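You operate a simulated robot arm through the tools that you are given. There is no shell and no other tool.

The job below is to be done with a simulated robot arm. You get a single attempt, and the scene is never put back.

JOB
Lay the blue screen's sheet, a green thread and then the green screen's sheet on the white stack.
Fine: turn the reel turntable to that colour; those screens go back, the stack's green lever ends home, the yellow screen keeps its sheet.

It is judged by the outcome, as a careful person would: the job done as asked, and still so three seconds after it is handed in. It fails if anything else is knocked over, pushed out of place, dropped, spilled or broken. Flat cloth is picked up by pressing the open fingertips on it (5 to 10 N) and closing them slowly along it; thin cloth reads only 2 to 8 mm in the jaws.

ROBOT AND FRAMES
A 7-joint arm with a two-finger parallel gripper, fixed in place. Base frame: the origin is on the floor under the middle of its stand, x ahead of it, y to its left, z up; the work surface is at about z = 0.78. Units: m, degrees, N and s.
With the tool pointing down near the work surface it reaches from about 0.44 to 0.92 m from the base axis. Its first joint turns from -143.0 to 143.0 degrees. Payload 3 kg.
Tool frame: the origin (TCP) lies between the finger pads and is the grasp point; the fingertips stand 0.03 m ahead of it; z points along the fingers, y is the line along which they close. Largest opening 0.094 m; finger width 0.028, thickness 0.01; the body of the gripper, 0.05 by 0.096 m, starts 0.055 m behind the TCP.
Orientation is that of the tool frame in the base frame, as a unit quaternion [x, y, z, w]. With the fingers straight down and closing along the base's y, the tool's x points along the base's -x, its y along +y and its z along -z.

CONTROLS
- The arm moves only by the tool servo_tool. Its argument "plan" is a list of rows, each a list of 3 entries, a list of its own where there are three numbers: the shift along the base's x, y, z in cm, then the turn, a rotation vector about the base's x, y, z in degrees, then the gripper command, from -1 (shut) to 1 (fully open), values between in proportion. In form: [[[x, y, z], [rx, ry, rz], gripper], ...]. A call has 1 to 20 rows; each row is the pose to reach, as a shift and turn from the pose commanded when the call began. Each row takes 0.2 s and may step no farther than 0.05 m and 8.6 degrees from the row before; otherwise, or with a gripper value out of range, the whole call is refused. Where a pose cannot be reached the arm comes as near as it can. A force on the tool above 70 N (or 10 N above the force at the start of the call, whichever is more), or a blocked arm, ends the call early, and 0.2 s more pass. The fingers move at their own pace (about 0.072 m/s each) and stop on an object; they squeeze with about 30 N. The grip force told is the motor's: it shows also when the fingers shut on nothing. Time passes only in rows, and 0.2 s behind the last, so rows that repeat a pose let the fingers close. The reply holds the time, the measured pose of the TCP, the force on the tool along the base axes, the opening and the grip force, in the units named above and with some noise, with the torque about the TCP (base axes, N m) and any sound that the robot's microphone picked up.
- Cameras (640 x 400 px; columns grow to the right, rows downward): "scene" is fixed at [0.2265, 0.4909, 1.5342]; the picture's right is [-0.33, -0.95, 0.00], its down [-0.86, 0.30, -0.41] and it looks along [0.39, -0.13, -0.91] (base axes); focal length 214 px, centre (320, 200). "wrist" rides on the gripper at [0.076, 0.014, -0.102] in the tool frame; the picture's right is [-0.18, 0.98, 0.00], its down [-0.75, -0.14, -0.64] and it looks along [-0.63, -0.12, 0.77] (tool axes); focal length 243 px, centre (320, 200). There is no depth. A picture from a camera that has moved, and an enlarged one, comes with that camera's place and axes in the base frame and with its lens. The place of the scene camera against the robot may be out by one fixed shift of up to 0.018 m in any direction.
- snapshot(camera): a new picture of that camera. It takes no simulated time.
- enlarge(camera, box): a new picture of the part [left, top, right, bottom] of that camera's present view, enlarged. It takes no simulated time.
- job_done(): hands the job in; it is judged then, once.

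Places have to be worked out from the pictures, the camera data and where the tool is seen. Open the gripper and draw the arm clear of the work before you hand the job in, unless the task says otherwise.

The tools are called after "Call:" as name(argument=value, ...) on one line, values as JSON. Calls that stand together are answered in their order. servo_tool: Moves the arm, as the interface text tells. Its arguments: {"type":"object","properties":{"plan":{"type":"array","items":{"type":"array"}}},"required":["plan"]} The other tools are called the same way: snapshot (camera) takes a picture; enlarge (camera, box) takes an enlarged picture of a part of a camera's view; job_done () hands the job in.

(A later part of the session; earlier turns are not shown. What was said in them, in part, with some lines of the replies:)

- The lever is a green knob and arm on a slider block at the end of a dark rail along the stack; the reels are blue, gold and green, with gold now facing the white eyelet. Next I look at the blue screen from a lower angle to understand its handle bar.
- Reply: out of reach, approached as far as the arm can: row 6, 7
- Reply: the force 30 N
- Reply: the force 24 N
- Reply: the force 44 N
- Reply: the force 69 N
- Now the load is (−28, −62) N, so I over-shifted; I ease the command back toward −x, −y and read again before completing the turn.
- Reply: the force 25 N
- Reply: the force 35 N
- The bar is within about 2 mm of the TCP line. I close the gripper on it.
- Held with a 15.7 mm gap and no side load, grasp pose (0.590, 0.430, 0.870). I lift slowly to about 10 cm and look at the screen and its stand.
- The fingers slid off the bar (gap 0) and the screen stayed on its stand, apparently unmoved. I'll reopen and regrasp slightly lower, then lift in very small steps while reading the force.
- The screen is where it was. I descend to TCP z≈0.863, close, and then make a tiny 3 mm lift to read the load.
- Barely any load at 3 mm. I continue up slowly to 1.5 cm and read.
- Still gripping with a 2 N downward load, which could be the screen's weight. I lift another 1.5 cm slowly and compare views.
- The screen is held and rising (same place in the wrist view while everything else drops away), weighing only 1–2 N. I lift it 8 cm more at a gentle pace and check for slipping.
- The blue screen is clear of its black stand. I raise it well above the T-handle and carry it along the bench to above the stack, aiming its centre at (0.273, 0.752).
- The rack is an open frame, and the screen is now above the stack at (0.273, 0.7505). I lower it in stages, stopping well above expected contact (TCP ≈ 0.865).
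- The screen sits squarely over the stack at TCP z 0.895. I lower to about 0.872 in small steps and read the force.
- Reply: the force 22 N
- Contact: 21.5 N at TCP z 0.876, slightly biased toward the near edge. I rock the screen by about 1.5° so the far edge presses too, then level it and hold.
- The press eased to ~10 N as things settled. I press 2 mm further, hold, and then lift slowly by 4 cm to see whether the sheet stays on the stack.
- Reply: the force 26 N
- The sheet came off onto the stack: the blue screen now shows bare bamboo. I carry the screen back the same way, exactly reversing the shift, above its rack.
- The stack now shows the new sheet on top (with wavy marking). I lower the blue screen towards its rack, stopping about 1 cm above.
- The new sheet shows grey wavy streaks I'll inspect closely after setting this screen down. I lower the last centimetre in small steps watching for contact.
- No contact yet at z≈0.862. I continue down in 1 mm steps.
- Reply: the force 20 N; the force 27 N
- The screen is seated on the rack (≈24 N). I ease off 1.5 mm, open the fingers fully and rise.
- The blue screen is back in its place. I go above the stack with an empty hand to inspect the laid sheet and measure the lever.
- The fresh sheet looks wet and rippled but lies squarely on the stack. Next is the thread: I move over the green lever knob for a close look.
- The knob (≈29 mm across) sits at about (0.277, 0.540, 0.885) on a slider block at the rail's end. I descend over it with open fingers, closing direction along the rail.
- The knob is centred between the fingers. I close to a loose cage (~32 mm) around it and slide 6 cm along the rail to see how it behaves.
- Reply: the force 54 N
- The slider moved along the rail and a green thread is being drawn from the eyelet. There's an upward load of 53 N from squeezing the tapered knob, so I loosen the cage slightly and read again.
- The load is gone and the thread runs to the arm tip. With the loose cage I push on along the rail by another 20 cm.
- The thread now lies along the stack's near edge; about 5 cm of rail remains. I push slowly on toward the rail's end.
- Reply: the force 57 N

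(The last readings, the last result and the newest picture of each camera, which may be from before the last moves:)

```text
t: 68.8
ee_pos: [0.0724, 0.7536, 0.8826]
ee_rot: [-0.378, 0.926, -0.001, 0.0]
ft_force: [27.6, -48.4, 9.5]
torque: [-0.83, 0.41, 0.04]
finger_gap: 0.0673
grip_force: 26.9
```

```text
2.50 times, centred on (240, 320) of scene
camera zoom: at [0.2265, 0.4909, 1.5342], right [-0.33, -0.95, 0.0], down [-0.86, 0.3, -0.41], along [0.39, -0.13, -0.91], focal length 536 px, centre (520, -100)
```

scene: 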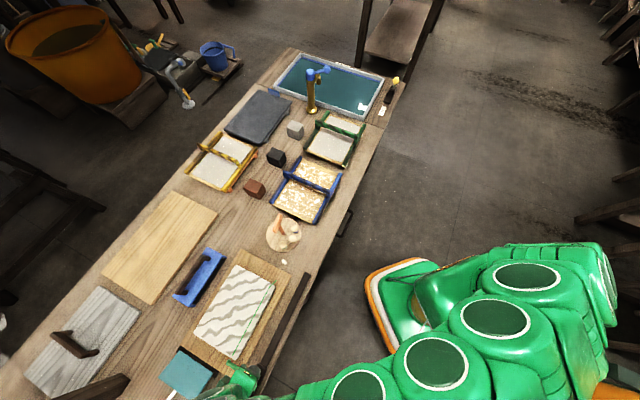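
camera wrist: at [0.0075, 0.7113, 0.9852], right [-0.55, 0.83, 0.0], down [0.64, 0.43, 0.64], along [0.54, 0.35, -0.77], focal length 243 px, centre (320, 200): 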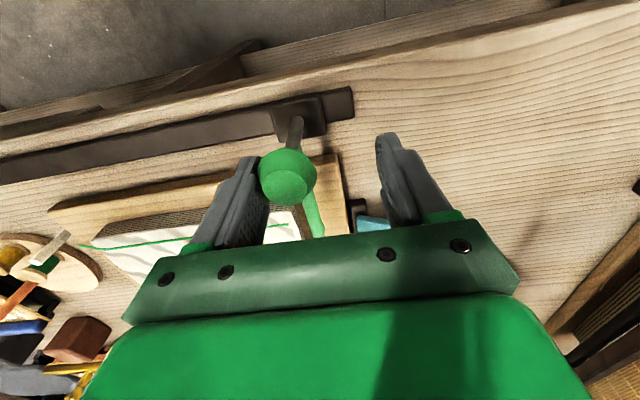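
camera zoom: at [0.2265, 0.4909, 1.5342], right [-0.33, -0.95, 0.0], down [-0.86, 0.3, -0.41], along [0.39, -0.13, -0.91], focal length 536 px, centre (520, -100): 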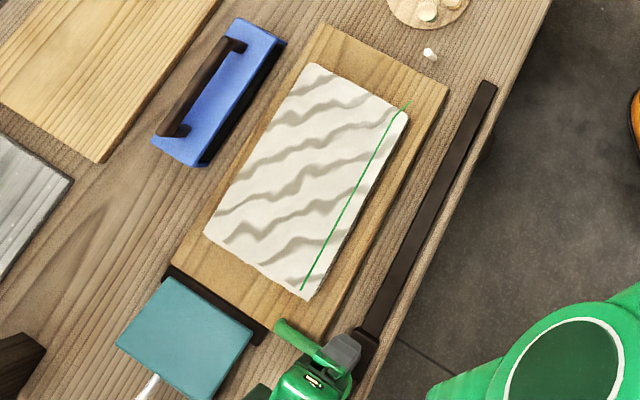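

The slider hit its end stop (≈56 N) and the green thread now lies along the sheet's edge, cut free from the arm. I bring the lever back along the rail toward home.

Call:
servo_tool(plan=[[[0.5, -0.5, 0], [0, 0, 0], -0.22], [[1.2, -1.23, 0], [0, 0, 0], -0.22], [[2.4, -2.46, 0], [0, 0, 0], -0.22], [[3.7, -3.8, 0], [0, 0, 0], -0.22], [[5, -5.13, 0], [0, 0, 0], -0.22], [[6.3, -6.46, 0], [0, 0, 0], -0.22], [[7.6, -7.8, 0], [0, 0, 0], -0.22], [[8.9, -9.13, 0], [0, 0, 0], -0.22], [[10.2, -10.46, 0], [0, 0, 0], -0.22], [[11.5, -11.8, 0], [0, 0, 0], -0.22], [[12.8, -13.1, 0], [0, 0, 0], -0.22], [[14.1, -14.46, 0], [0, 0, 0], -0.22], [[15.4, -15.8, 0], [0, 0, 0], -0.22], [[16.7, -17.13, 0], [0, 0, 0], -0.22], [[18, -18.46, 0], [0, 0, 0], -0.22], [[19, -19.5, 0], [0, 0, 0], -0.22], [[19.6, -20.1, 0], [0, 0, 0], -0.22]])

Call:
snapshot(camera="wrist")

Call:
enlarge(camera="scene", box=[150, 220, 350, 400])

```text
t: 72.4
ee_pos: [0.2652, 0.5521, 0.8825]
ee_rot: [-0.379, 0.925, 0.0, 0.0]
ft_force: [-1.0, 0.1, -0.1]
torque: [0.0, 0.01, -0.03]
finger_gap: 0.0369
grip_force: 0.1
```

```text
taken
camera wrist: at [0.2008, 0.5098, 0.9855], right [-0.56, 0.83, 0.0], down [0.64, 0.43, 0.64], along [0.53, 0.36, -0.77], focal length 243 px, centre (320, 200)
```

wrist: 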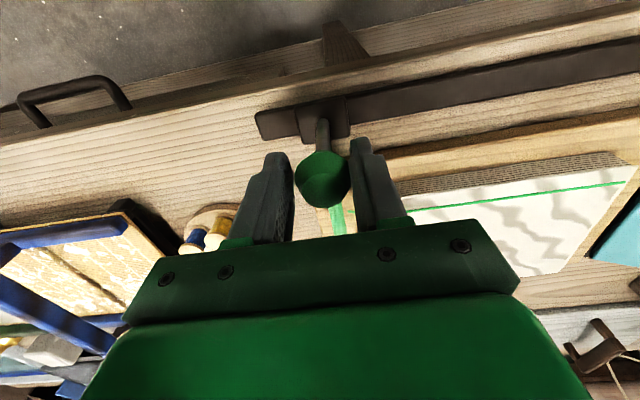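

```text
2.22 times, centred on (250, 310) of scene
camera zoom: at [0.2265, 0.4909, 1.5342], right [-0.33, -0.95, 0.0], down [-0.86, 0.3, -0.41], along [0.39, -0.13, -0.91], focal length 477 px, centre (476, -44)
```

zoom: 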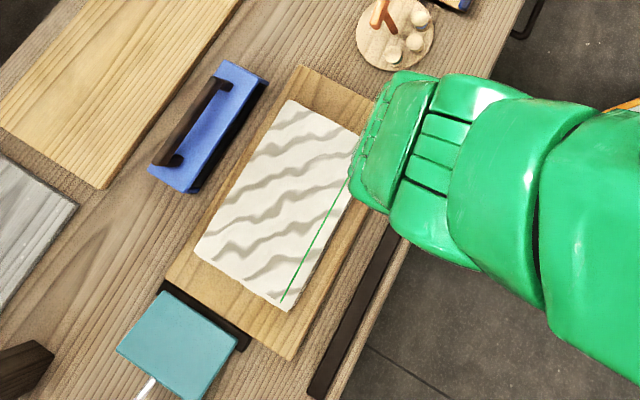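

The lever is about 2 cm short of home. I push it on in small steps, watching for the home stop.

Call:
servo_tool(plan=[[[0.4, -0.41, 0], [0, 0, 0], -0.22], [[0.8, -0.82, 0], [0, 0, 0], -0.22], [[1.1, -1.13, 0], [0, 0, 0], -0.22], [[1.25, -1.28, 0], [0, 0, 0], -0.22]])

Call:
enlarge(camera="wrist", box=[220, 60, 420, 240])

```text
t: 73.4
ee_pos: [0.2781, 0.5422, 0.8821]
ee_rot: [-0.379, 0.926, 0.0, 0.0]
ft_force: [0.0, 0.8, -0.4]
torque: [0.01, 0.03, -0.01]
finger_gap: 0.0369
grip_force: 0.3
```

```text
2.22 times, centred on (320, 150) of wrist
camera zoom: at [0.2137, 0.4987, 0.9846], right [-0.56, 0.83, 0.0], down [0.64, 0.43, 0.64], along [0.53, 0.36, -0.77], focal length 539 px, centre (320, 311)
```

zoom: 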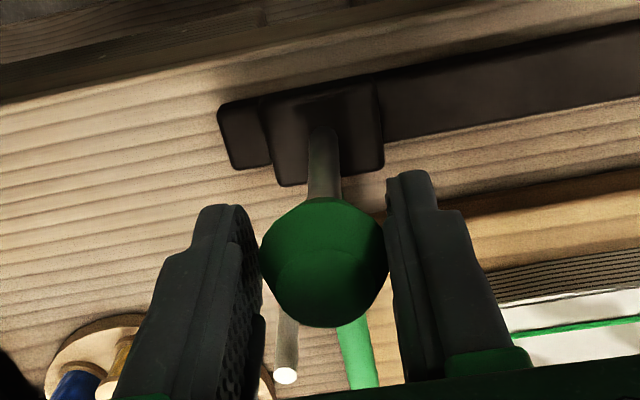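

The lever is within about 3 mm of its original place. I nudge it the last few millimetres.

Call:
servo_tool(plan=[[[0.12, -0.12, 0], [0, 0, 0], -0.22], [[0.24, -0.24, 0], [0, 0, 0], -0.22], [[0.32, -0.33, 0], [0, 0, 0], -0.22], [[0.32, -0.33, 0], [0, 0, 0], -0.22]])

Call:
enlarge(camera="wrist", box=[220, 60, 420, 240])

```text
t: 74.4
ee_pos: [0.2812, 0.5376, 0.8814]
ee_rot: [-0.378, 0.926, 0.0, 0.0]
ft_force: [-4.4, 3.8, 0.3]
torque: [0.0, 0.0, 0.0]
finger_gap: 0.0394
grip_force: 2.7
```

```text
2.22 times, centred on (320, 150) of wrist
camera zoom: at [0.2166, 0.4951, 0.9847], right [-0.56, 0.83, 0.0], down [0.64, 0.43, 0.64], along [0.53, 0.36, -0.77], focal length 539 px, centre (320, 311)
```

zoom: 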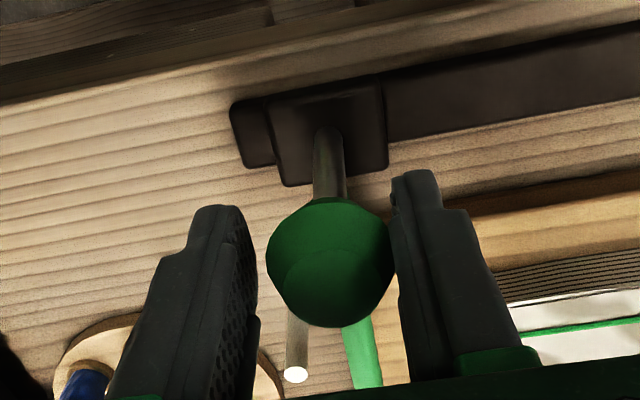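

The lever rests against its home stop (about 6 N). I open the fingers, rise, and travel to above the green screen.

Call:
servo_tool(plan=[[[-0.1, 0.1, 0], [0, 0, 0], 0.3], [[-0.1, 0.1, 0], [0, 0, 0], 1], [[-0.1, 0.1, 0], [0, 0, 0], 1], [[-0.1, 0.1, 0], [0, 0, 0], 1], [[-0.1, 0.1, 3], [0, 0, 0], 1], [[-0.1, 0.1, 7.5], [0, 0, 0], 1], [[-0.1, 0.1, 12], [0, 0, 0], 1], [[-0.1, 0.1, 16], [0, 0, 0], 1], [[0, 0, 18], [0, 0, 0], 1]])

Call:
snapshot(camera="wrist")

Call:
enlarge(camera="scene", box=[150, 220, 350, 400])

```text
t: 76.4
ee_pos: [0.2802, 0.5388, 1.0663]
ee_rot: [-0.379, 0.925, 0.0, 0.0]
ft_force: [-0.4, 0.1, -0.7]
torque: [0.01, -0.01, -0.04]
finger_gap: 0.094
grip_force: 0.1
```

```text
taken
camera wrist: at [0.2166, 0.4957, 1.1688], right [-0.56, 0.83, 0.0], down [0.64, 0.43, 0.64], along [0.53, 0.36, -0.77], focal length 243 px, centre (320, 200)
```

wrist: 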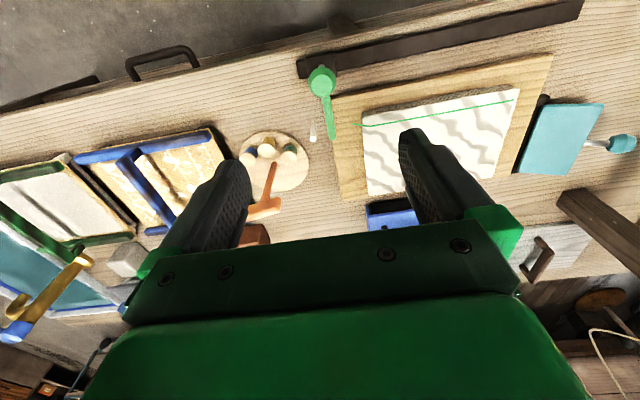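

```text
2.22 times, centred on (250, 310) of scene
camera zoom: at [0.2265, 0.4909, 1.5342], right [-0.33, -0.95, 0.0], down [-0.86, 0.3, -0.41], along [0.39, -0.13, -0.91], focal length 477 px, centre (476, -44)
```

zoom: 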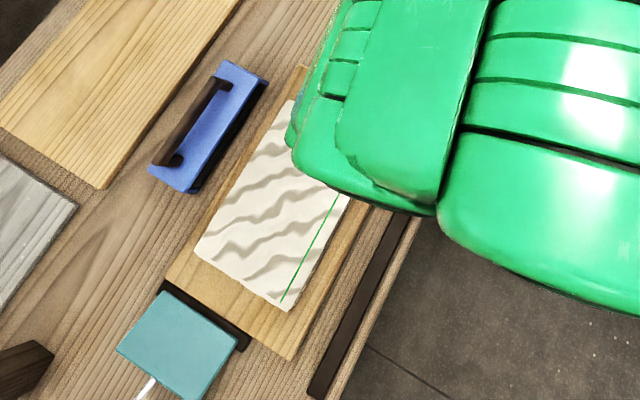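

The thread lies along the near edge of the sheet and the lever is home. I take one closer look at the stack from here.

Call:
enlarge(camera="wrist", box=[290, 40, 570, 210])

```text
2.29 times, centred on (430, 125) of wrist
camera zoom: at [0.2166, 0.4957, 1.1688], right [-0.56, 0.83, 0.0], down [0.64, 0.43, 0.64], along [0.53, 0.36, -0.77], focal length 555 px, centre (69, 371)
```

zoom: 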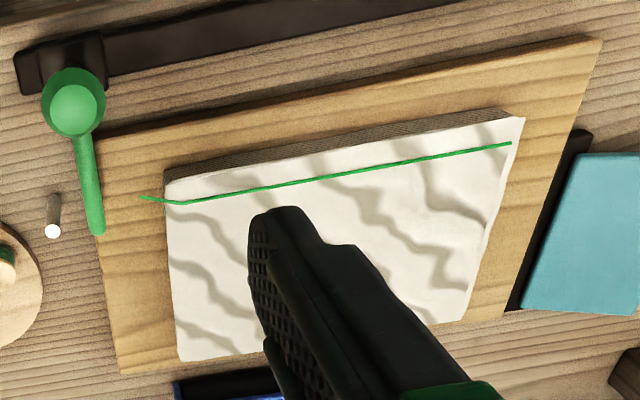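

The thread and sheet sit neatly. Now I travel to above the green screen to measure its bar.

Call:
servo_tool(plan=[[[2, -1.3, 0], [0, 0, 0], 1], [[5, -3.3, 0], [0, 0, 0], 1], [[8.7, -5.8, 0], [0, 0, 0], 1], [[12.4, -8.2, 0], [0, 0, 0], 1], [[16.1, -10.7, 0], [0, 0, 0], 1], [[19.8, -13.2, 0], [0, 0, 0], 1], [[23.5, -15.6, 0], [0, 0, 0], 1], [[27.2, -18.1, 0], [0, 0, 0], 1], [[30.9, -20.5, 0], [0, 0, 0], 1], [[34.6, -23, 0], [0, 0, 0], 1], [[38.3, -25.5, 0], [0, 0, 0], 1], [[42, -27.9, -1], [0, 0, 0], 1], [[45.5, -30.2, -2], [0, 0, 0], 1], [[48, -31.9, -3], [0, 0, 0], 1]])

Call:
snapshot(camera="wrist")

Call:
enlarge(camera="wrist", box=[160, 0, 440, 200])

Call:
snapshot(camera="scene")

```text
t: 79.4
ee_pos: [0.7598, 0.2195, 1.0341]
ee_rot: [-0.379, 0.925, 0.0, -0.001]
ft_force: [0.7, -0.1, 0.3]
torque: [0.02, 0.02, 0.02]
finger_gap: 0.094
grip_force: 0.1
```

```text
taken
camera wrist: at [0.6951, 0.1773, 1.1372], right [-0.56, 0.83, 0.0], down [0.64, 0.43, 0.64], along [0.53, 0.36, -0.77], focal length 243 px, centre (320, 200)
```

wrist: 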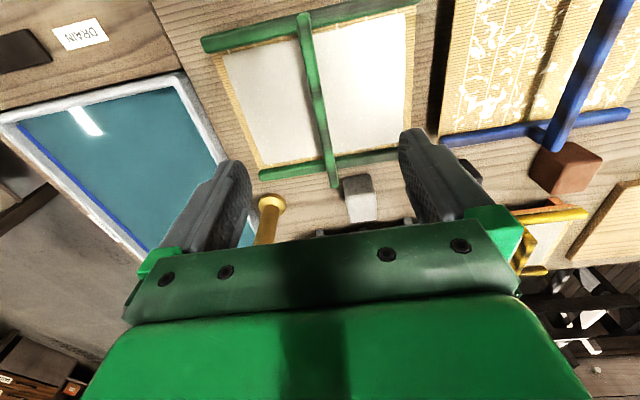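

```text
2.00 times, centred on (300, 100) of wrist
camera zoom: at [0.6951, 0.1773, 1.1372], right [-0.56, 0.83, 0.0], down [0.64, 0.43, 0.64], along [0.53, 0.36, -0.77], focal length 485 px, centre (360, 400)
```

zoom: 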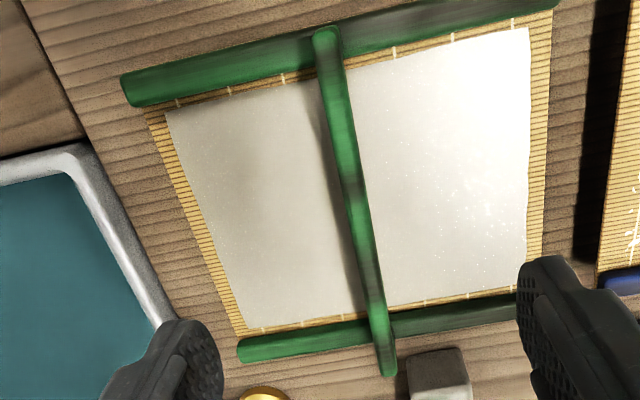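

```text
taken
```

scene: 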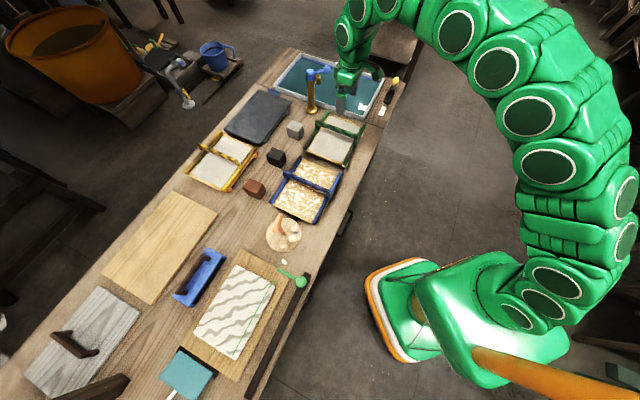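

The whole green screen is visible: sheet centre works out at (0.784, 0.238), bar along ~44°, same shape as the blue one. I move the TCP over (0.784, 0.239) and descend to z≈0.863 with open fingers.

Call:
servo_tool(plan=[[[1.2, 1, -2], [0, 0, 0], 1], [[2.4, 1.95, -5], [0, 0, 0], 1], [[2.4, 1.95, -9], [0, 0, 0], 1], [[2.4, 1.95, -12.5], [0, 0, 0], 1], [[2.4, 1.95, -15], [0, 0, 0], 1], [[2.4, 1.95, -17.1], [0, 0, 0], 1], [[2.4, 1.95, -17.1], [0, 0, 0], 1]])

Call:
enlarge(camera="wrist", box=[220, 60, 420, 240])

Call:
enlarge(camera="scene", box=[240, 50, 420, 190])

```text
t: 81.0
ee_pos: [0.7852, 0.2389, 0.862]
ee_rot: [-0.378, 0.926, 0.0, 0.0]
ft_force: [0.7, 0.5, 0.4]
torque: [-0.04, 0.0, -0.02]
finger_gap: 0.094
grip_force: 0.0
```

```text
2.22 times, centred on (320, 150) of wrist
camera zoom: at [0.721, 0.1965, 0.965], right [-0.56, 0.83, 0.0], down [0.64, 0.43, 0.64], along [0.53, 0.36, -0.77], focal length 539 px, centre (320, 311)
```

zoom: 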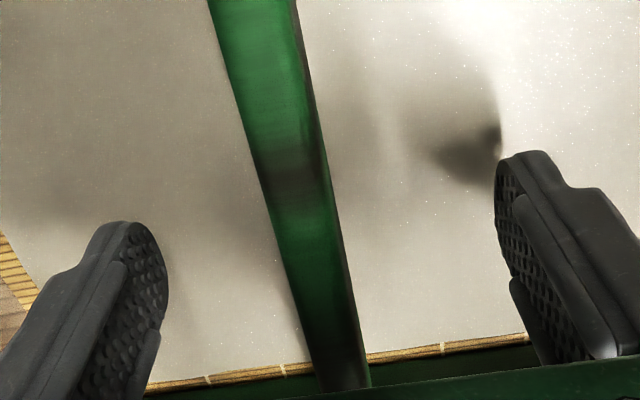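

```text
2.86 times, centred on (330, 120) of scene
camera zoom: at [0.2265, 0.4909, 1.5342], right [-0.33, -0.95, 0.0], down [-0.86, 0.3, -0.41], along [0.39, -0.13, -0.91], focal length 613 px, centre (291, 429)
```

zoom: 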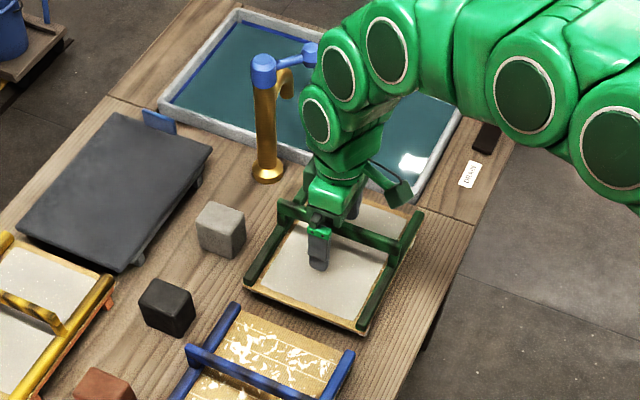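

The green bar lies between the fingers, centred within a couple of millimetres. I close on it.

Call:
servo_tool(plan=[[[0, 0, 0], [0, 0, 0], 0], [[0, 0, 0], [0, 0, 0], -0.5], [[0, 0, 0], [0, 0, 0], -1], [[0, 0, 0], [0, 0, 0], -1], [[0, 0, 0], [0, 0, 0], -1], [[0, 0, 0], [0, 0, 0], -1]])

Call:
servo_tool(plan=[[[0, 0, 0.2], [0, 0, 0], -1], [[0, 0, 0.5], [0, 0, 0], -1], [[0, 0, 0.8], [0, 0, 0], -1], [[0, 0, 1.2], [0, 0, 0], -1], [[0, 0, 1.7], [0, 0, 0], -1], [[0, 0, 2.2], [0, 0, 0], -1], [[0, 0, 3], [0, 0, 0], -1]])

Call:
snapshot(camera="wrist")

Call:
enlarge(camera="scene", box=[240, 50, 420, 190])

```text
t: 82.4
ee_pos: [0.7862, 0.2395, 0.8625]
ee_rot: [-0.378, 0.926, 0.0, 0.0]
ft_force: [-0.1, 0.4, 1.7]
torque: [-0.06, 0.02, 0.16]
finger_gap: 0.0157
grip_force: 30.1
```

```text
t: 84.0
ee_pos: [0.7874, 0.2387, 0.892]
ee_rot: [-0.379, 0.925, 0.0, 0.001]
ft_force: [-0.8, -0.1, -1.4]
torque: [0.0, 0.03, 0.02]
finger_gap: 0.0158
grip_force: 30.2
```

```text
taken
camera wrist: at [0.7221, 0.1956, 0.9947], right [-0.56, 0.83, 0.0], down [0.64, 0.43, 0.64], along [0.53, 0.36, -0.77], focal length 243 px, centre (320, 200)
```

wrist: 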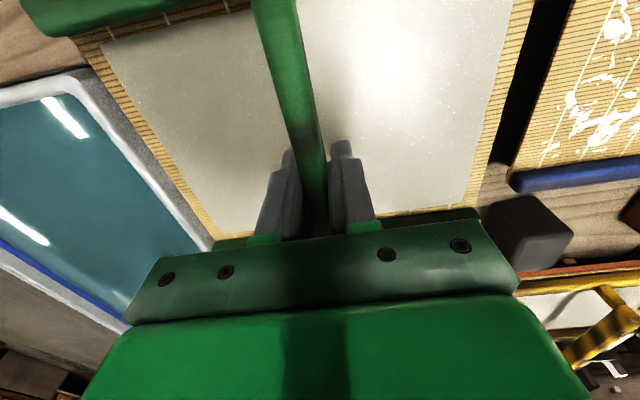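

```text
2.86 times, centred on (330, 120) of scene
camera zoom: at [0.2265, 0.4909, 1.5342], right [-0.33, -0.95, 0.0], down [-0.86, 0.3, -0.41], along [0.39, -0.13, -0.91], focal length 613 px, centre (291, 429)
```

zoom: 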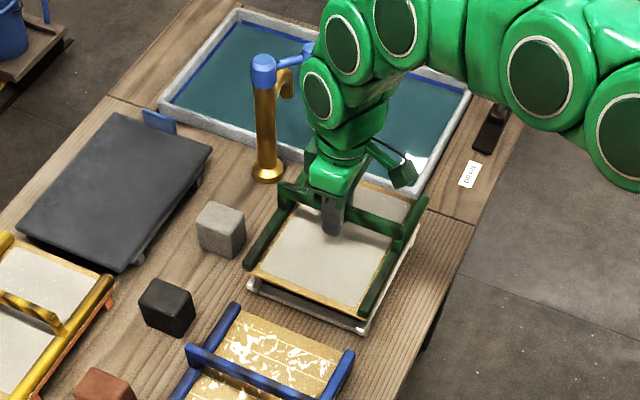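

The green screen is up off its rack with its sheet. I lift it straight up clear of the tap and carry it along the bench toward the stack.

Call:
servo_tool(plan=[[[0, 0, 1], [0, 0, 0], -1], [[0, 0, 3], [0, 0, 0], -1], [[0, 0, 6], [0, 0, 0], -1], [[0, 0, 9.5], [0, 0, 0], -1], [[0, 0, 13], [0, 0, 0], -1], [[-0.5, 0.5, 16], [0, 0, 0], -1], [[-2, 2, 18], [0, 0, 0], -1], [[-4.3, 4.3, 18], [0, 0, 0], -1], [[-6.7, 6.7, 18], [0, 0, 0], -1], [[-9.1, 9.1, 18], [0, 0, 0], -1], [[-11.5, 11.5, 18], [0, 0, 0], -1], [[-13.9, 13.9, 18], [0, 0, 0], -1], [[-16.3, 16.4, 18], [0, 0, 0], -1], [[-18.7, 18.8, 18], [0, 0, 0], -1], [[-21.1, 21.2, 18], [0, 0, 0], -1], [[-23.5, 23.6, 18], [0, 0, 0], -1], [[-25.9, 26, 18], [0, 0, 0], -1], [[-28.3, 28.4, 18], [0, 0, 0], -1], [[-30.5, 30.6, 18], [0, 0, 0], -1]])

Call:
servo_tool(plan=[[[-2, 2, 0], [0, 0, 0], -1], [[-4.4, 4.4, 0], [0, 0, 0], -1], [[-6.8, 6.8, 0], [0, 0, 0], -1], [[-9.2, 9.2, 0], [0, 0, 0], -1], [[-11.6, 11.6, 0], [0, 0, 0], -1], [[-14, 14, 0], [0, 0, 0], -1], [[-16.4, 16.5, 0], [0, 0, 0], -1], [[-18.4, 18.5, 0], [0, 0, 0], -1], [[-19.8, 19.9, 0], [0, 0, 0], -1], [[-20.6, 20.7, 0], [0, 0, 0], -1], [[-20.6, 20.7, 0], [0, 0, 0], -1]])

Call:
snapshot(camera="wrist")

Call:
snapshot(camera="scene")

```text
t: 88.0
ee_pos: [0.4807, 0.5458, 1.0734]
ee_rot: [-0.378, 0.926, 0.001, 0.0]
ft_force: [0.4, -0.1, -1.9]
torque: [0.03, 0.01, 0.0]
finger_gap: 0.0157
grip_force: 30.2
```

```text
t: 90.4
ee_pos: [0.2743, 0.7541, 1.07]
ee_rot: [-0.379, 0.925, 0.001, 0.001]
ft_force: [-0.7, 0.4, -0.5]
torque: [-0.02, -0.01, -0.01]
finger_gap: 0.0156
grip_force: 30.1
```

```text
taken
camera wrist: at [0.2099, 0.7115, 1.1725], right [-0.56, 0.83, 0.0], down [0.64, 0.43, 0.64], along [0.53, 0.36, -0.77], focal length 243 px, centre (320, 200)
```

wrist: 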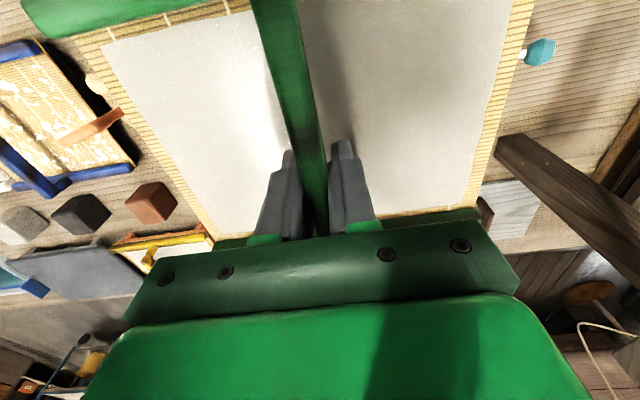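

```text
taken
```

scene: 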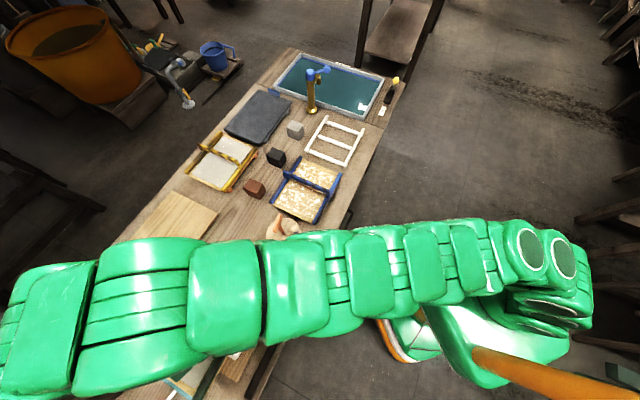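

The green screen is over the stack at (0.274, 0.754). I lower it straight down to about 2 cm above contact.

Call:
servo_tool(plan=[[[0, 0, -2], [0, 0, 0], -1], [[0, 0, -5], [0, 0, 0], -1], [[0, 0, -8], [0, 0, 0], -1], [[0, 0, -11], [0, 0, 0], -1], [[0, 0, -13.5], [0, 0, 0], -1], [[0, 0, -15.5], [0, 0, 0], -1], [[0, 0, -17], [0, 0, 0], -1], [[0, 0, -17], [0, 0, 0], -1]])

Call:
snapshot(camera="wrist")

```text
t: 92.2
ee_pos: [0.2743, 0.7514, 0.8998]
ee_rot: [-0.379, 0.925, 0.001, 0.0]
ft_force: [-0.1, 0.6, -1.7]
torque: [-0.01, 0.02, 0.02]
finger_gap: 0.0159
grip_force: 29.8
```

```text
taken
camera wrist: at [0.2099, 0.709, 1.0016], right [-0.56, 0.83, 0.0], down [0.64, 0.43, 0.64], along [0.53, 0.36, -0.77], focal length 243 px, centre (320, 200)
```

wrist: 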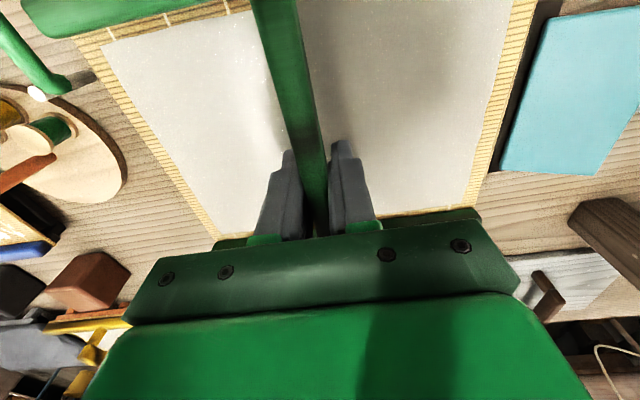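

Everything lines up. I creep down in 2–3 mm steps to just above contact, purely vertically.

Call:
servo_tool(plan=[[[0, 0, -0.4], [0, 0, 0], -1], [[0, 0, -0.8], [0, 0, 0], -1], [[0, 0, -1.2], [0, 0, 0], -1], [[0, 0, -1.5], [0, 0, 0], -1], [[0, 0, -1.8], [0, 0, 0], -1], [[0, 0, -2.0], [0, 0, 0], -1], [[0, 0, -2.0], [0, 0, 0], -1]])

```text
t: 93.8
ee_pos: [0.2752, 0.7512, 0.8811]
ee_rot: [-0.379, 0.925, 0.0, 0.0]
ft_force: [0.1, -0.2, -0.9]
torque: [-0.01, 0.01, 0.0]
finger_gap: 0.0156
grip_force: 30.0
```

Not touching yet at z 0.881; I continue in 1 mm steps.

Call:
servo_tool(plan=[[[0, 0, -0.1], [0, 0, 0], -1], [[0, 0, -0.2], [0, 0, 0], -1], [[0, 0, -0.3], [0, 0, 0], -1], [[0, 0, -0.4], [0, 0, 0], -1], [[0, 0, -0.4], [0, 0, 0], -1]])

Call:
servo_tool(plan=[[[0, 0, -0.1], [0, 0, 0], -1], [[0, 0, -0.2], [0, 0, 0], -1], [[0, 0, -0.3], [0, 0, 0], -1], [[0, 0, -0.3], [0, 0, 0], -1]])

```text
t: 95.0
ee_pos: [0.2746, 0.752, 0.8769]
ee_rot: [-0.378, 0.926, 0.0, -0.001]
ft_force: [0.2, -0.1, -2.0]
torque: [0.02, -0.01, -0.01]
finger_gap: 0.0157
grip_force: 29.9
```

```text
t: 96.0
ee_pos: [0.2748, 0.7524, 0.8749]
ee_rot: [-0.379, 0.925, 0.002, 0.001]
ft_force: [1.3, 8.8, 24.7]
torque: [0.0, -0.02, 0.04]
finger_gap: 0.0158
grip_force: 29.7
```

Contact with 24.7 N, evenly distributed (no torque). I hold this press for a second, then lift straight up slowly and look.

Call:
servo_tool(plan=[[[0, 0, 0], [0, 0, 0], -1], [[0, 0, 0], [0, 0, 0], -1], [[0, 0, 0], [0, 0, 0], -1], [[0, 0, 0], [0, 0, 0], -1]])

Call:
servo_tool(plan=[[[0, 0, 0.1], [0, 0, 0], -1], [[0, 0, 0.3], [0, 0, 0], -1], [[0, 0, 0.6], [0, 0, 0], -1], [[0, 0, 1], [0, 0, 0], -1], [[0, 0, 1.6], [0, 0, 0], -1], [[0, 0, 2.4], [0, 0, 0], -1], [[0, 0, 3.4], [0, 0, 0], -1], [[0, 0, 4.4], [0, 0, 0], -1]])

Call:
snapshot(camera="wrist")

```text
t: 97.0
ee_pos: [0.2755, 0.7516, 0.8735]
ee_rot: [-0.378, 0.926, 0.001, 0.0]
ft_force: [2.8, 6.9, 23.5]
torque: [0.05, -0.08, -0.01]
finger_gap: 0.0158
grip_force: 30.6
```

```text
t: 98.8
ee_pos: [0.2738, 0.7504, 0.9192]
ee_rot: [-0.379, 0.926, -0.001, -0.001]
ft_force: [-0.9, 0.6, -0.2]
torque: [0.0, 0.02, -0.01]
finger_gap: 0.0157
grip_force: 30.3
```

```text
taken
camera wrist: at [0.2101, 0.7075, 1.0213], right [-0.56, 0.83, 0.0], down [0.64, 0.43, 0.64], along [0.53, 0.36, -0.77], focal length 243 px, centre (320, 200)
```

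wrist: 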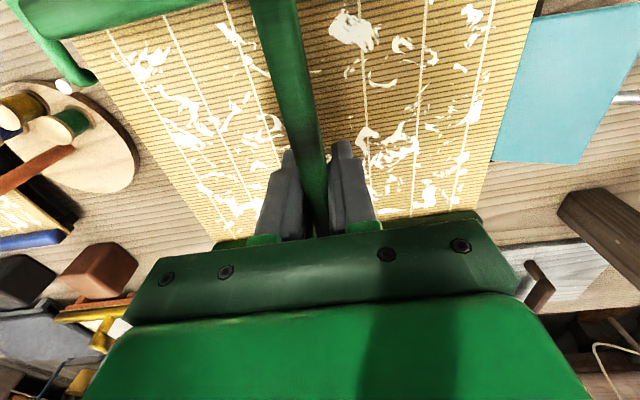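

The green sheet came off too (bare bamboo visible). I lift higher and carry the green screen back by exactly the reverse shift.

Call:
servo_tool(plan=[[[0, 0, 3], [0, 0, 0], -1], [[0, 0, 7], [0, 0, 0], -1], [[0, 0, 11], [0, 0, 0], -1], [[1, -1, 14.5], [0, 0, 0], -1], [[3, -3, 15.3], [0, 0, 0], -1], [[5.4, -5.4, 15.3], [0, 0, 0], -1], [[7.8, -7.8, 15.3], [0, 0, 0], -1], [[10.2, -10.2, 15.3], [0, 0, 0], -1], [[12.6, -12.6, 15.3], [0, 0, 0], -1], [[15, -15, 15.3], [0, 0, 0], -1], [[17.4, -17.4, 15.3], [0, 0, 0], -1], [[19.8, -19.9, 15.3], [0, 0, 0], -1], [[22.2, -22.3, 15.3], [0, 0, 0], -1], [[24.6, -24.7, 15.3], [0, 0, 0], -1], [[27, -27.1, 15.3], [0, 0, 0], -1], [[29.4, -29.5, 15.3], [0, 0, 0], -1], [[31.6, -31.7, 15.3], [0, 0, 0], -1]])

Call:
servo_tool(plan=[[[2, -2, 0], [0, 0, 0], -1], [[4.4, -4.4, 0], [0, 0, 0], -1], [[6.8, -6.8, 0], [0, 0, 0], -1], [[9.2, -9.2, 0], [0, 0, 0], -1], [[11.6, -11.6, 0], [0, 0, 0], -1], [[14, -14, 0], [0, 0, 0], -1], [[16.2, -16.3, 0], [0, 0, 0], -1], [[18, -18.1, 0], [0, 0, 0], -1], [[19, -19.1, 0], [0, 0, 0], -1], [[19.5, -19.6, 0], [0, 0, 0], -1], [[19.5, -19.6, 0], [0, 0, 0], -1]])

Call:
snapshot(camera="scene")

Call:
enlarge(camera="scene", box=[150, 220, 350, 400])

Call:
snapshot(camera="wrist")

```text
t: 102.4
ee_pos: [0.5898, 0.436, 1.0697]
ee_rot: [-0.38, 0.925, 0.001, -0.001]
ft_force: [0.0, 0.4, -0.5]
torque: [0.03, 0.0, -0.02]
finger_gap: 0.0159
grip_force: 30.3
```

```text
t: 104.8
ee_pos: [0.786, 0.2392, 1.0709]
ee_rot: [-0.378, 0.926, 0.0, 0.0]
ft_force: [-1.0, 0.2, -1.2]
torque: [0.0, 0.03, 0.03]
finger_gap: 0.0155
grip_force: 29.9
```

```text
taken
```

scene: 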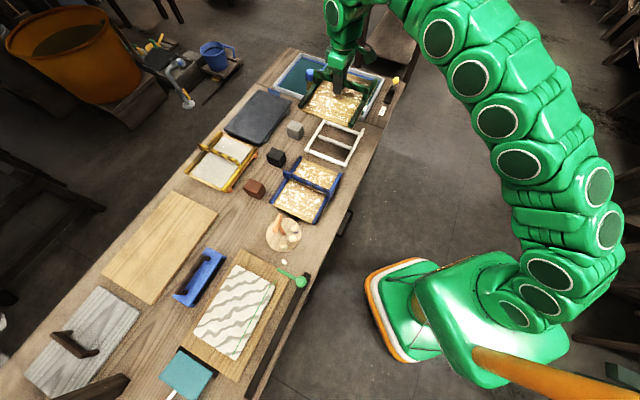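

```text
2.22 times, centred on (250, 310) of scene
camera zoom: at [0.2265, 0.4909, 1.5342], right [-0.33, -0.95, 0.0], down [-0.86, 0.3, -0.41], along [0.39, -0.13, -0.91], focal length 477 px, centre (476, -44)
```

zoom: 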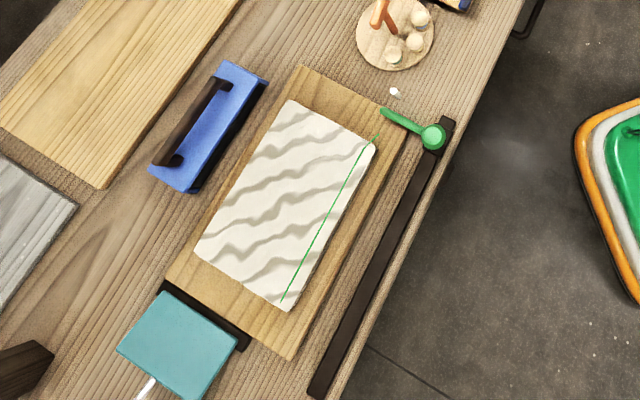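

```text
taken
camera wrist: at [0.7211, 0.1968, 1.1732], right [-0.56, 0.83, 0.0], down [0.64, 0.43, 0.64], along [0.53, 0.36, -0.77], focal length 243 px, centre (320, 200)
```

wrist: 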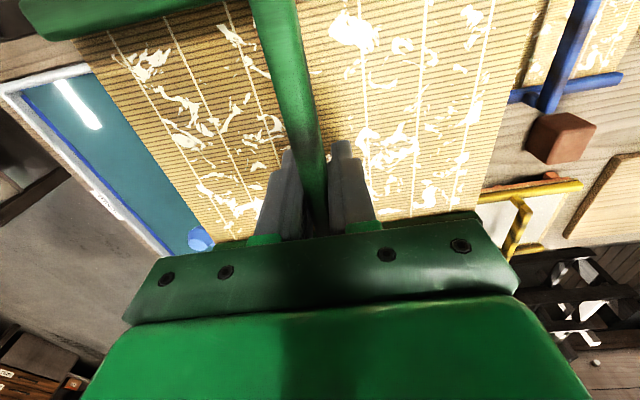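

The screen is above its own rack again. I lower it to about 1 cm above the rack.

Call:
servo_tool(plan=[[[0, 0, -3], [0, 0, 0], -1], [[0, 0, -6.5], [0, 0, 0], -1], [[0, 0, -10], [0, 0, 0], -1], [[0, 0, -13.5], [0, 0, 0], -1], [[0, 0, -16], [0, 0, 0], -1], [[0, 0, -18], [0, 0, 0], -1], [[0, 0, -19.5], [0, 0, 0], -1], [[0, 0, -19.5], [0, 0, 0], -1]])

Call:
enlarge(camera="scene", box=[240, 50, 420, 190])

```text
t: 106.6
ee_pos: [0.7846, 0.237, 0.877]
ee_rot: [-0.378, 0.926, 0.0, 0.0]
ft_force: [-0.1, -0.2, -1.0]
torque: [0.0, 0.02, -0.01]
finger_gap: 0.0155
grip_force: 29.5
```

```text
2.86 times, centred on (330, 120) of scene
camera zoom: at [0.2265, 0.4909, 1.5342], right [-0.33, -0.95, 0.0], down [-0.86, 0.3, -0.41], along [0.39, -0.13, -0.91], focal length 613 px, centre (291, 429)
```

zoom: 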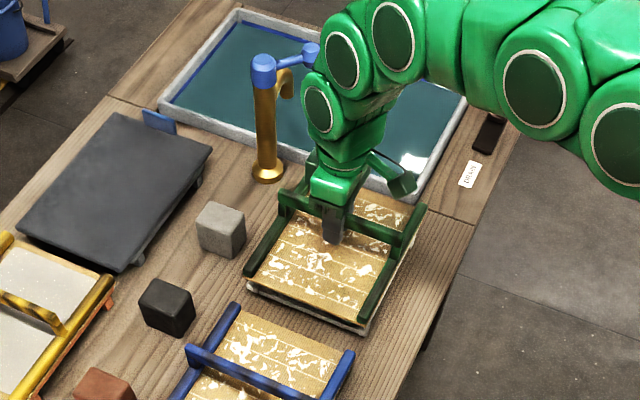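

The screen is just above its white rack and lined up. I lower the rest in small steps until it seats.

Call:
servo_tool(plan=[[[0, 0, -0.4], [0, 0, 0], -1], [[0, 0, -0.8], [0, 0, 0], -1], [[0, 0, -1.1], [0, 0, 0], -1], [[0, 0, -1.3], [0, 0, 0], -1], [[0, 0, -1.4], [0, 0, 0], -1]])

Call:
servo_tool(plan=[[[0, 0, -0.1], [0, 0, 0], -1], [[0, 0, -0.2], [0, 0, 0], -1], [[0, 0, -0.2], [0, 0, 0], -1]])

```text
t: 107.8
ee_pos: [0.7854, 0.2373, 0.8629]
ee_rot: [-0.379, 0.925, 0.0, 0.0]
ft_force: [-0.3, 1.0, -0.6]
torque: [0.03, 0.02, 0.03]
finger_gap: 0.0157
grip_force: 29.9
```

```text
t: 108.6
ee_pos: [0.785, 0.2384, 0.8611]
ee_rot: [-0.379, 0.925, 0.0, -0.001]
ft_force: [-4.0, -1.9, 10.6]
torque: [-0.18, 0.23, -0.03]
finger_gap: 0.0157
grip_force: 30.0
```

It touches the rack (≈11 N). I press 1 mm to seat it, ease off, open, and rise.

Call:
servo_tool(plan=[[[0, 0, -0.12], [0, 0, 0], -1], [[0, 0, -0.12], [0, 0, 0], -1], [[0, 0, 0], [0, 0, 0], -1], [[0, 0, 0.05], [0, 0, 0], -0.6], [[0, 0, 0.05], [0, 0, 0], 0], [[0, 0, 0.05], [0, 0, 0], 1], [[0, 0, 0.05], [0, 0, 0], 1], [[0, 0, 0.05], [0, 0, 0], 1], [[0, 0, 3], [0, 0, 0], 1], [[0, 0, 7], [0, 0, 0], 1], [[0, 0, 11], [0, 0, 0], 1], [[0, 0, 15], [0, 0, 0], 1]])

Call:
snapshot(camera="wrist")

Call:
enlarge(camera="scene", box=[240, 50, 420, 190])

```text
t: 111.2
ee_pos: [0.7881, 0.2367, 1.0107]
ee_rot: [-0.378, 0.926, 0.0, 0.0]
ft_force: [-0.3, 1.1, -0.5]
torque: [0.01, 0.02, 0.01]
finger_gap: 0.0941
grip_force: 0.2
```

```text
taken
camera wrist: at [0.7234, 0.1947, 1.1118], right [-0.56, 0.83, 0.0], down [0.64, 0.43, 0.64], along [0.53, 0.36, -0.77], focal length 243 px, centre (320, 200)
```

wrist: 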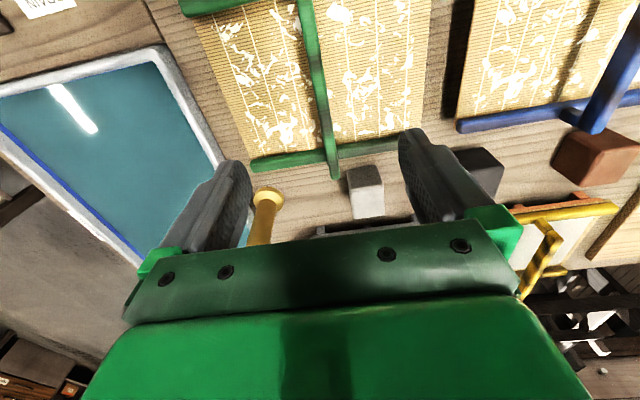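

```text
2.86 times, centred on (330, 120) of scene
camera zoom: at [0.2265, 0.4909, 1.5342], right [-0.33, -0.95, 0.0], down [-0.86, 0.3, -0.41], along [0.39, -0.13, -0.91], focal length 613 px, centre (291, 429)
```

zoom: 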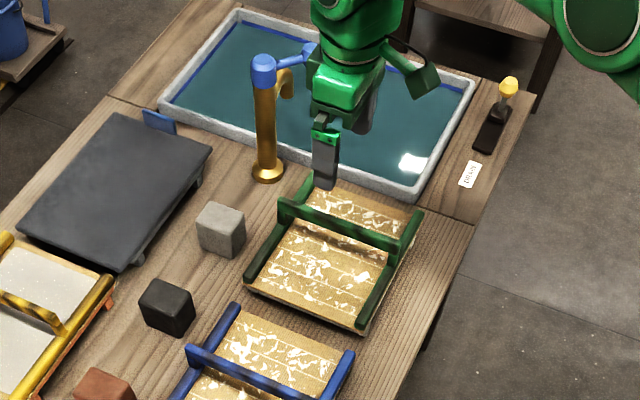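

The green screen is back on its rack. I now go back over the stack to check the laid sheets and the thread closely.

Call:
servo_tool(plan=[[[-2, 1.7, 3], [0, 0, 0], 1], [[-5, 4.3, 5], [0, 0, 0], 1], [[-8.4, 7.3, 7], [0, 0, 0], 1], [[-11.8, 10.2, 7.6], [0, 0, 0], 1], [[-15.2, 13.2, 7.6], [0, 0, 0], 1], [[-18.6, 16.1, 7.6], [0, 0, 0], 1], [[-22, 19.1, 7.6], [0, 0, 0], 1], [[-25.4, 22, 7.6], [0, 0, 0], 1], [[-28.8, 25, 7.6], [0, 0, 0], 1], [[-32.2, 27.9, 7.6], [0, 0, 0], 1], [[-35.6, 30.8, 7.6], [0, 0, 0], 1], [[-39, 33.8, 7.6], [0, 0, 0], 1], [[-42.4, 36.7, 7.6], [0, 0, 0], 1], [[-45.8, 39.7, 7.6], [0, 0, 0], 1], [[-49, 42.4, 7.6], [0, 0, 0], 1], [[-51.6, 44.7, 7.6], [0, 0, 0], 1]])

Call:
snapshot(camera="wrist")

Call:
enlarge(camera="wrist", box=[200, 0, 480, 180])

```text
t: 114.6
ee_pos: [0.2685, 0.6844, 1.086]
ee_rot: [-0.379, 0.925, 0.0, 0.001]
ft_force: [-0.7, 0.3, -0.6]
torque: [0.02, -0.02, 0.0]
finger_gap: 0.0936
grip_force: 0.0
```

```text
taken
camera wrist: at [0.2033, 0.6412, 1.188], right [-0.56, 0.83, 0.0], down [0.64, 0.43, 0.64], along [0.53, 0.36, -0.77], focal length 243 px, centre (320, 200)
```

wrist: 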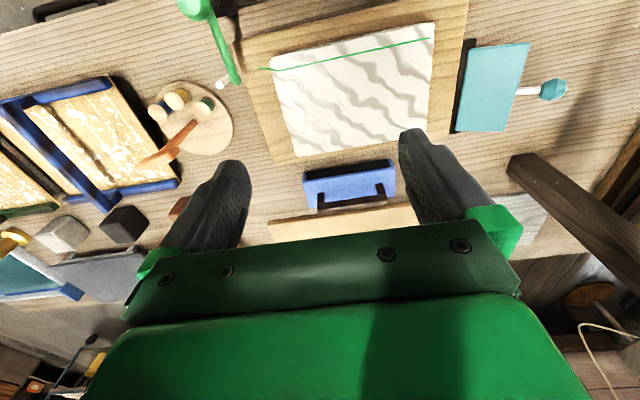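

```text
2.22 times, centred on (340, 90) of wrist
camera zoom: at [0.2033, 0.6412, 1.188], right [-0.56, 0.83, 0.0], down [0.64, 0.43, 0.64], along [0.53, 0.36, -0.77], focal length 539 px, centre (276, 444)
```

zoom: 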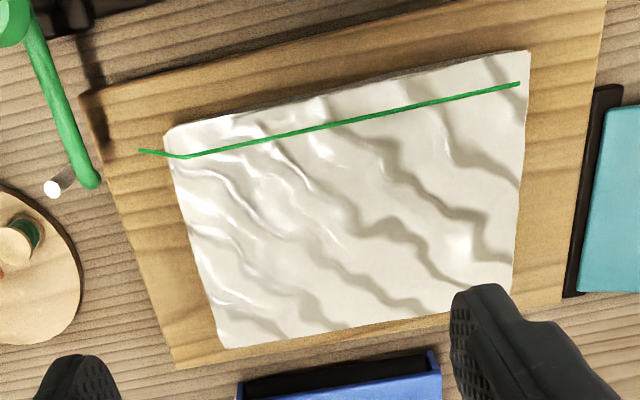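

The lever is home and the sheets lie square, but the thread still shows on top, so I want to confirm the second sheet is really there. I lower the camera for a close look at the stack's edge.

Call:
servo_tool(plan=[[[-0.5, -1.5, -3], [0, 0, 0], 1], [[-1, -3, -6], [0, 0, 0], 1], [[-1.5, -4.5, -9], [0, 0, 0], 1], [[-1.5, -5, -12], [0, 0, 0], 1]])

Call:
snapshot(camera="wrist")

Call:
enlarge(camera="wrist", box=[220, 40, 420, 190])

Call:
enlarge(camera="wrist", box=[420, 0, 620, 150])

```text
t: 115.6
ee_pos: [0.2531, 0.6364, 0.9667]
ee_rot: [-0.379, 0.925, 0.0, 0.0]
ft_force: [0.6, 0.1, -0.4]
torque: [-0.02, 0.0, -0.03]
finger_gap: 0.094
grip_force: 0.1
```

```text
taken
camera wrist: at [0.1889, 0.5935, 1.0691], right [-0.56, 0.83, 0.0], down [0.64, 0.43, 0.64], along [0.53, 0.36, -0.77], focal length 243 px, centre (320, 200)
```

wrist: 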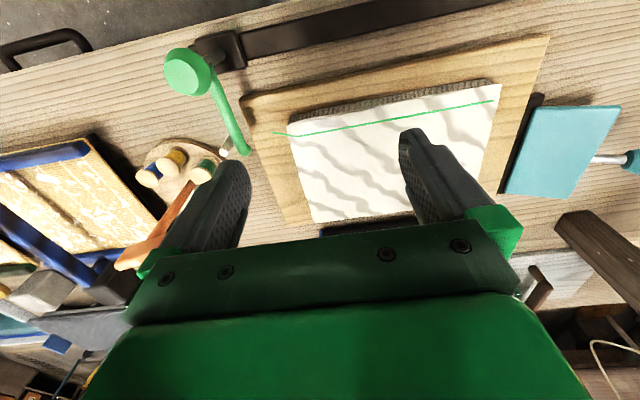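

```text
2.67 times, centred on (320, 115) of wrist
camera zoom: at [0.1889, 0.5935, 1.0691], right [-0.56, 0.83, 0.0], down [0.64, 0.43, 0.64], along [0.53, 0.36, -0.77], focal length 647 px, centre (320, 427)
```

zoom: 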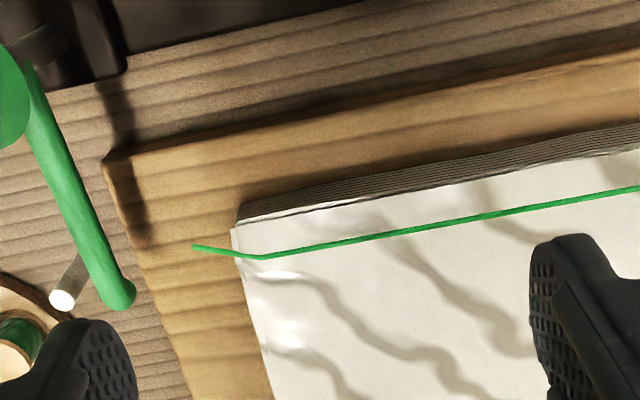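

```text
2.67 times, centred on (520, 75) of wrist
camera zoom: at [0.1889, 0.5935, 1.0691], right [-0.56, 0.83, 0.0], down [0.64, 0.43, 0.64], along [0.53, 0.36, -0.77], focal length 647 px, centre (-213, 533)
```

zoom: 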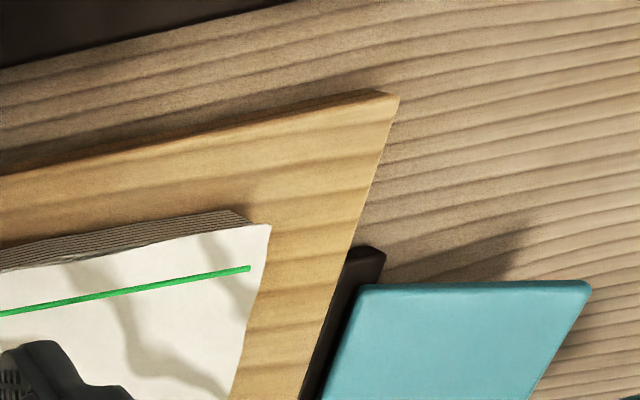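

I zoom strongly into the corner where the thread crosses the sheet edge.

Call:
enlarge(camera="wrist", box=[270, 112, 318, 142])

Call:
enlarge(camera="wrist", box=[470, 75, 518, 105])

Call:
enlarge(camera="scene", box=[215, 255, 285, 300])

```text
13.33 times, centred on (294, 127) of wrist
camera zoom: at [0.1889, 0.5935, 1.0691], right [-0.56, 0.83, 0.0], down [0.64, 0.43, 0.64], along [0.53, 0.36, -0.77], focal length 3235 px, centre (667, 1173)
```

zoom: 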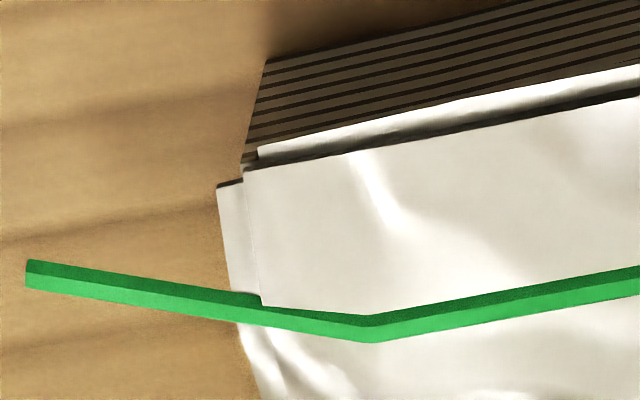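

```text
13.33 times, centred on (494, 90) of wrist
camera zoom: at [0.1889, 0.5935, 1.0691], right [-0.56, 0.83, 0.0], down [0.64, 0.43, 0.64], along [0.53, 0.36, -0.77], focal length 3235 px, centre (-2000, 1667)
```

zoom: 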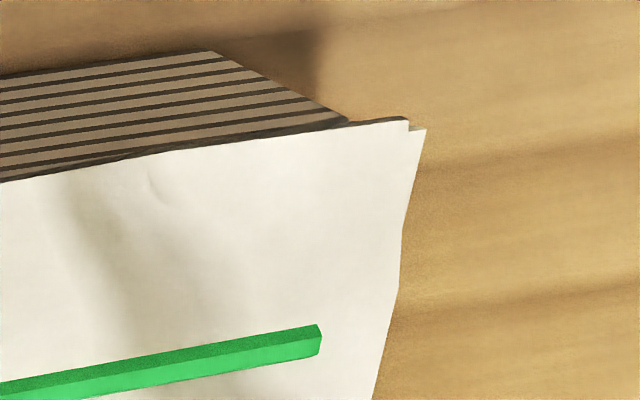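

```text
8.89 times, centred on (250, 278) of scene
camera zoom: at [0.2265, 0.4909, 1.5342], right [-0.33, -0.95, 0.0], down [-0.86, 0.3, -0.41], along [0.39, -0.13, -0.91], focal length 1906 px, centre (942, -489)
```

zoom: 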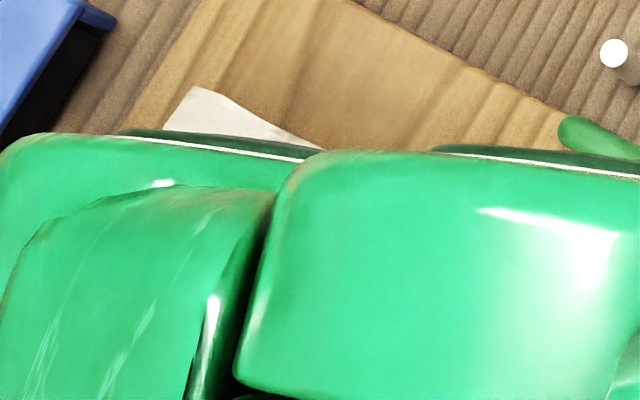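

The strong zoom shows two separate sheets on the stack, offset by about a millimetre, with the thread between them (it just shows through the thin upper one). Now I draw the arm up and away from the work.

Call:
servo_tool(plan=[[[0, 0, 4], [0, 0, 0], 1], [[0, 0, 8], [0, 0, 0], 1], [[0, 0, 12], [0, 0, 0], 1], [[1, -1.5, 16], [0, 0, 0], 1], [[3, -4.5, 19], [0, 0, 0], 1], [[5.5, -8, 21.5], [0, 0, 0], 1], [[8, -11.6, 23.5], [0, 0, 0], 1], [[10.5, -15.2, 23.7], [0, 0, 0], 1], [[13, -18.9, 23.7], [0, 0, 0], 1], [[15.5, -22.6, 23.7], [0, 0, 0], 1], [[18, -26.2, 23.7], [0, 0, 0], 1], [[20.5, -29.9, 23.7], [0, 0, 0], 1], [[23, -33.5, 23.7], [0, 0, 0], 1], [[24.9, -36.3, 23.7], [0, 0, 0], 1], [[24.9, -36.3, 23.7], [0, 0, 0], 1]])

Call:
snapshot(camera="scene")

Call:
enlarge(camera="scene", box=[150, 220, 350, 400])

Call:
enlarge(camera="scene", box=[170, 40, 400, 230])

```text
t: 118.8
ee_pos: [0.504, 0.269, 1.2046]
ee_rot: [-0.378, 0.926, 0.0, 0.0]
ft_force: [0.2, 0.1, 0.0]
torque: [0.02, -0.01, 0.0]
finger_gap: 0.094
grip_force: 0.0
```

```text
taken
```

scene: 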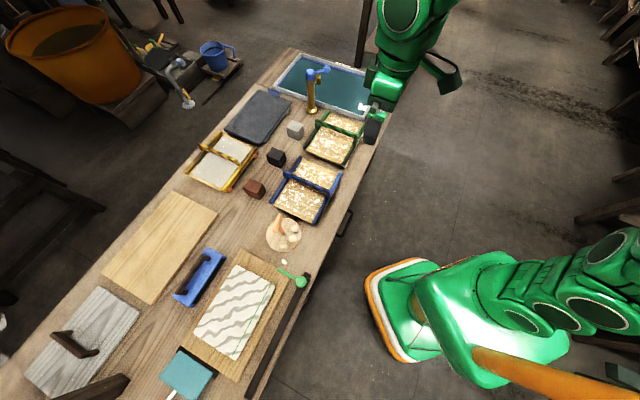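

```text
2.22 times, centred on (250, 310) of scene
camera zoom: at [0.2265, 0.4909, 1.5342], right [-0.33, -0.95, 0.0], down [-0.86, 0.3, -0.41], along [0.39, -0.13, -0.91], focal length 477 px, centre (476, -44)
```

zoom: 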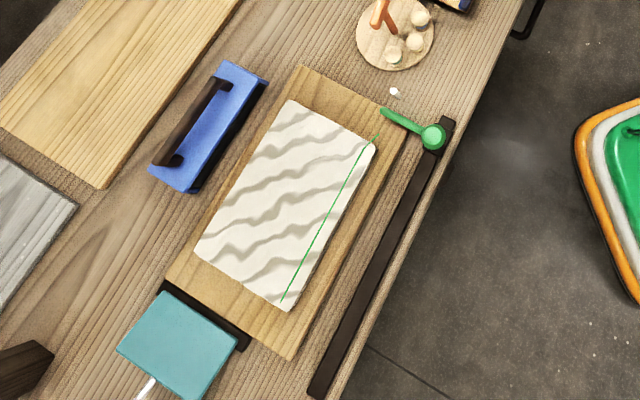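

```text
2.11 times, centred on (285, 135) of scene
camera zoom: at [0.2265, 0.4909, 1.5342], right [-0.33, -0.95, 0.0], down [-0.86, 0.3, -0.41], along [0.39, -0.13, -0.91], focal length 452 px, centre (394, 337)
```

zoom: 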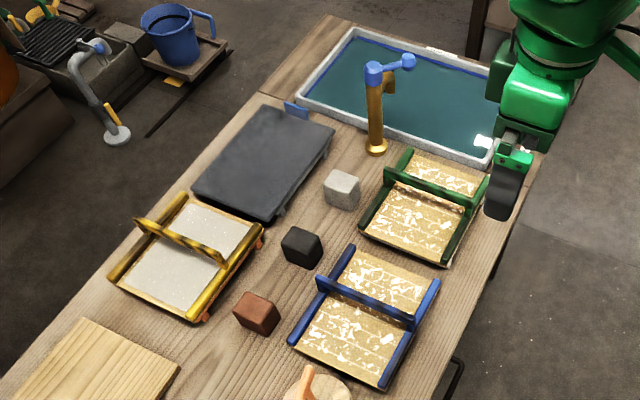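

The final views show the green reel facing the eyelet and the lever back in its original spot. Both used screens are on their racks where they began, the yellow screen still has its sheet, and the stack carries blue sheet, green thread and green sheet. The gripper is open and clear, so I hand the job in.

Call:
job_done()

```text
The job is handed in.
```

I finished the job and handed it in: the blue sheet, a green thread and the green sheet are on the white stack in that order. I don't have the judge's result.

- **Turntable:** it is turned so the green reel faces the white eyelet.
- **Screens:** the blue and green screens are back on their own racks, within about 2 mm of where they started as far as the pictures show.
- **Lever:** the green lever is back against its home stop.
- **Yellow screen:** I did not touch it, and it still has its sheet.
- **Arm:** the gripper is open and well clear of the bench.

- **Ripples:** both sheets look rippled on the stack, where the old top layer was smooth. I took this as how a fresh wet sheet looks and did not try to press them flat.
- **Visible thread:** the thread still shows along the near edge. A close zoom shows two separate sheets there, with the thread lying between them and poking through the thin upper one.
- **First grip:** my first grip on the blue screen's bar slipped before it lifted. The screen did not move, and the second grip held.
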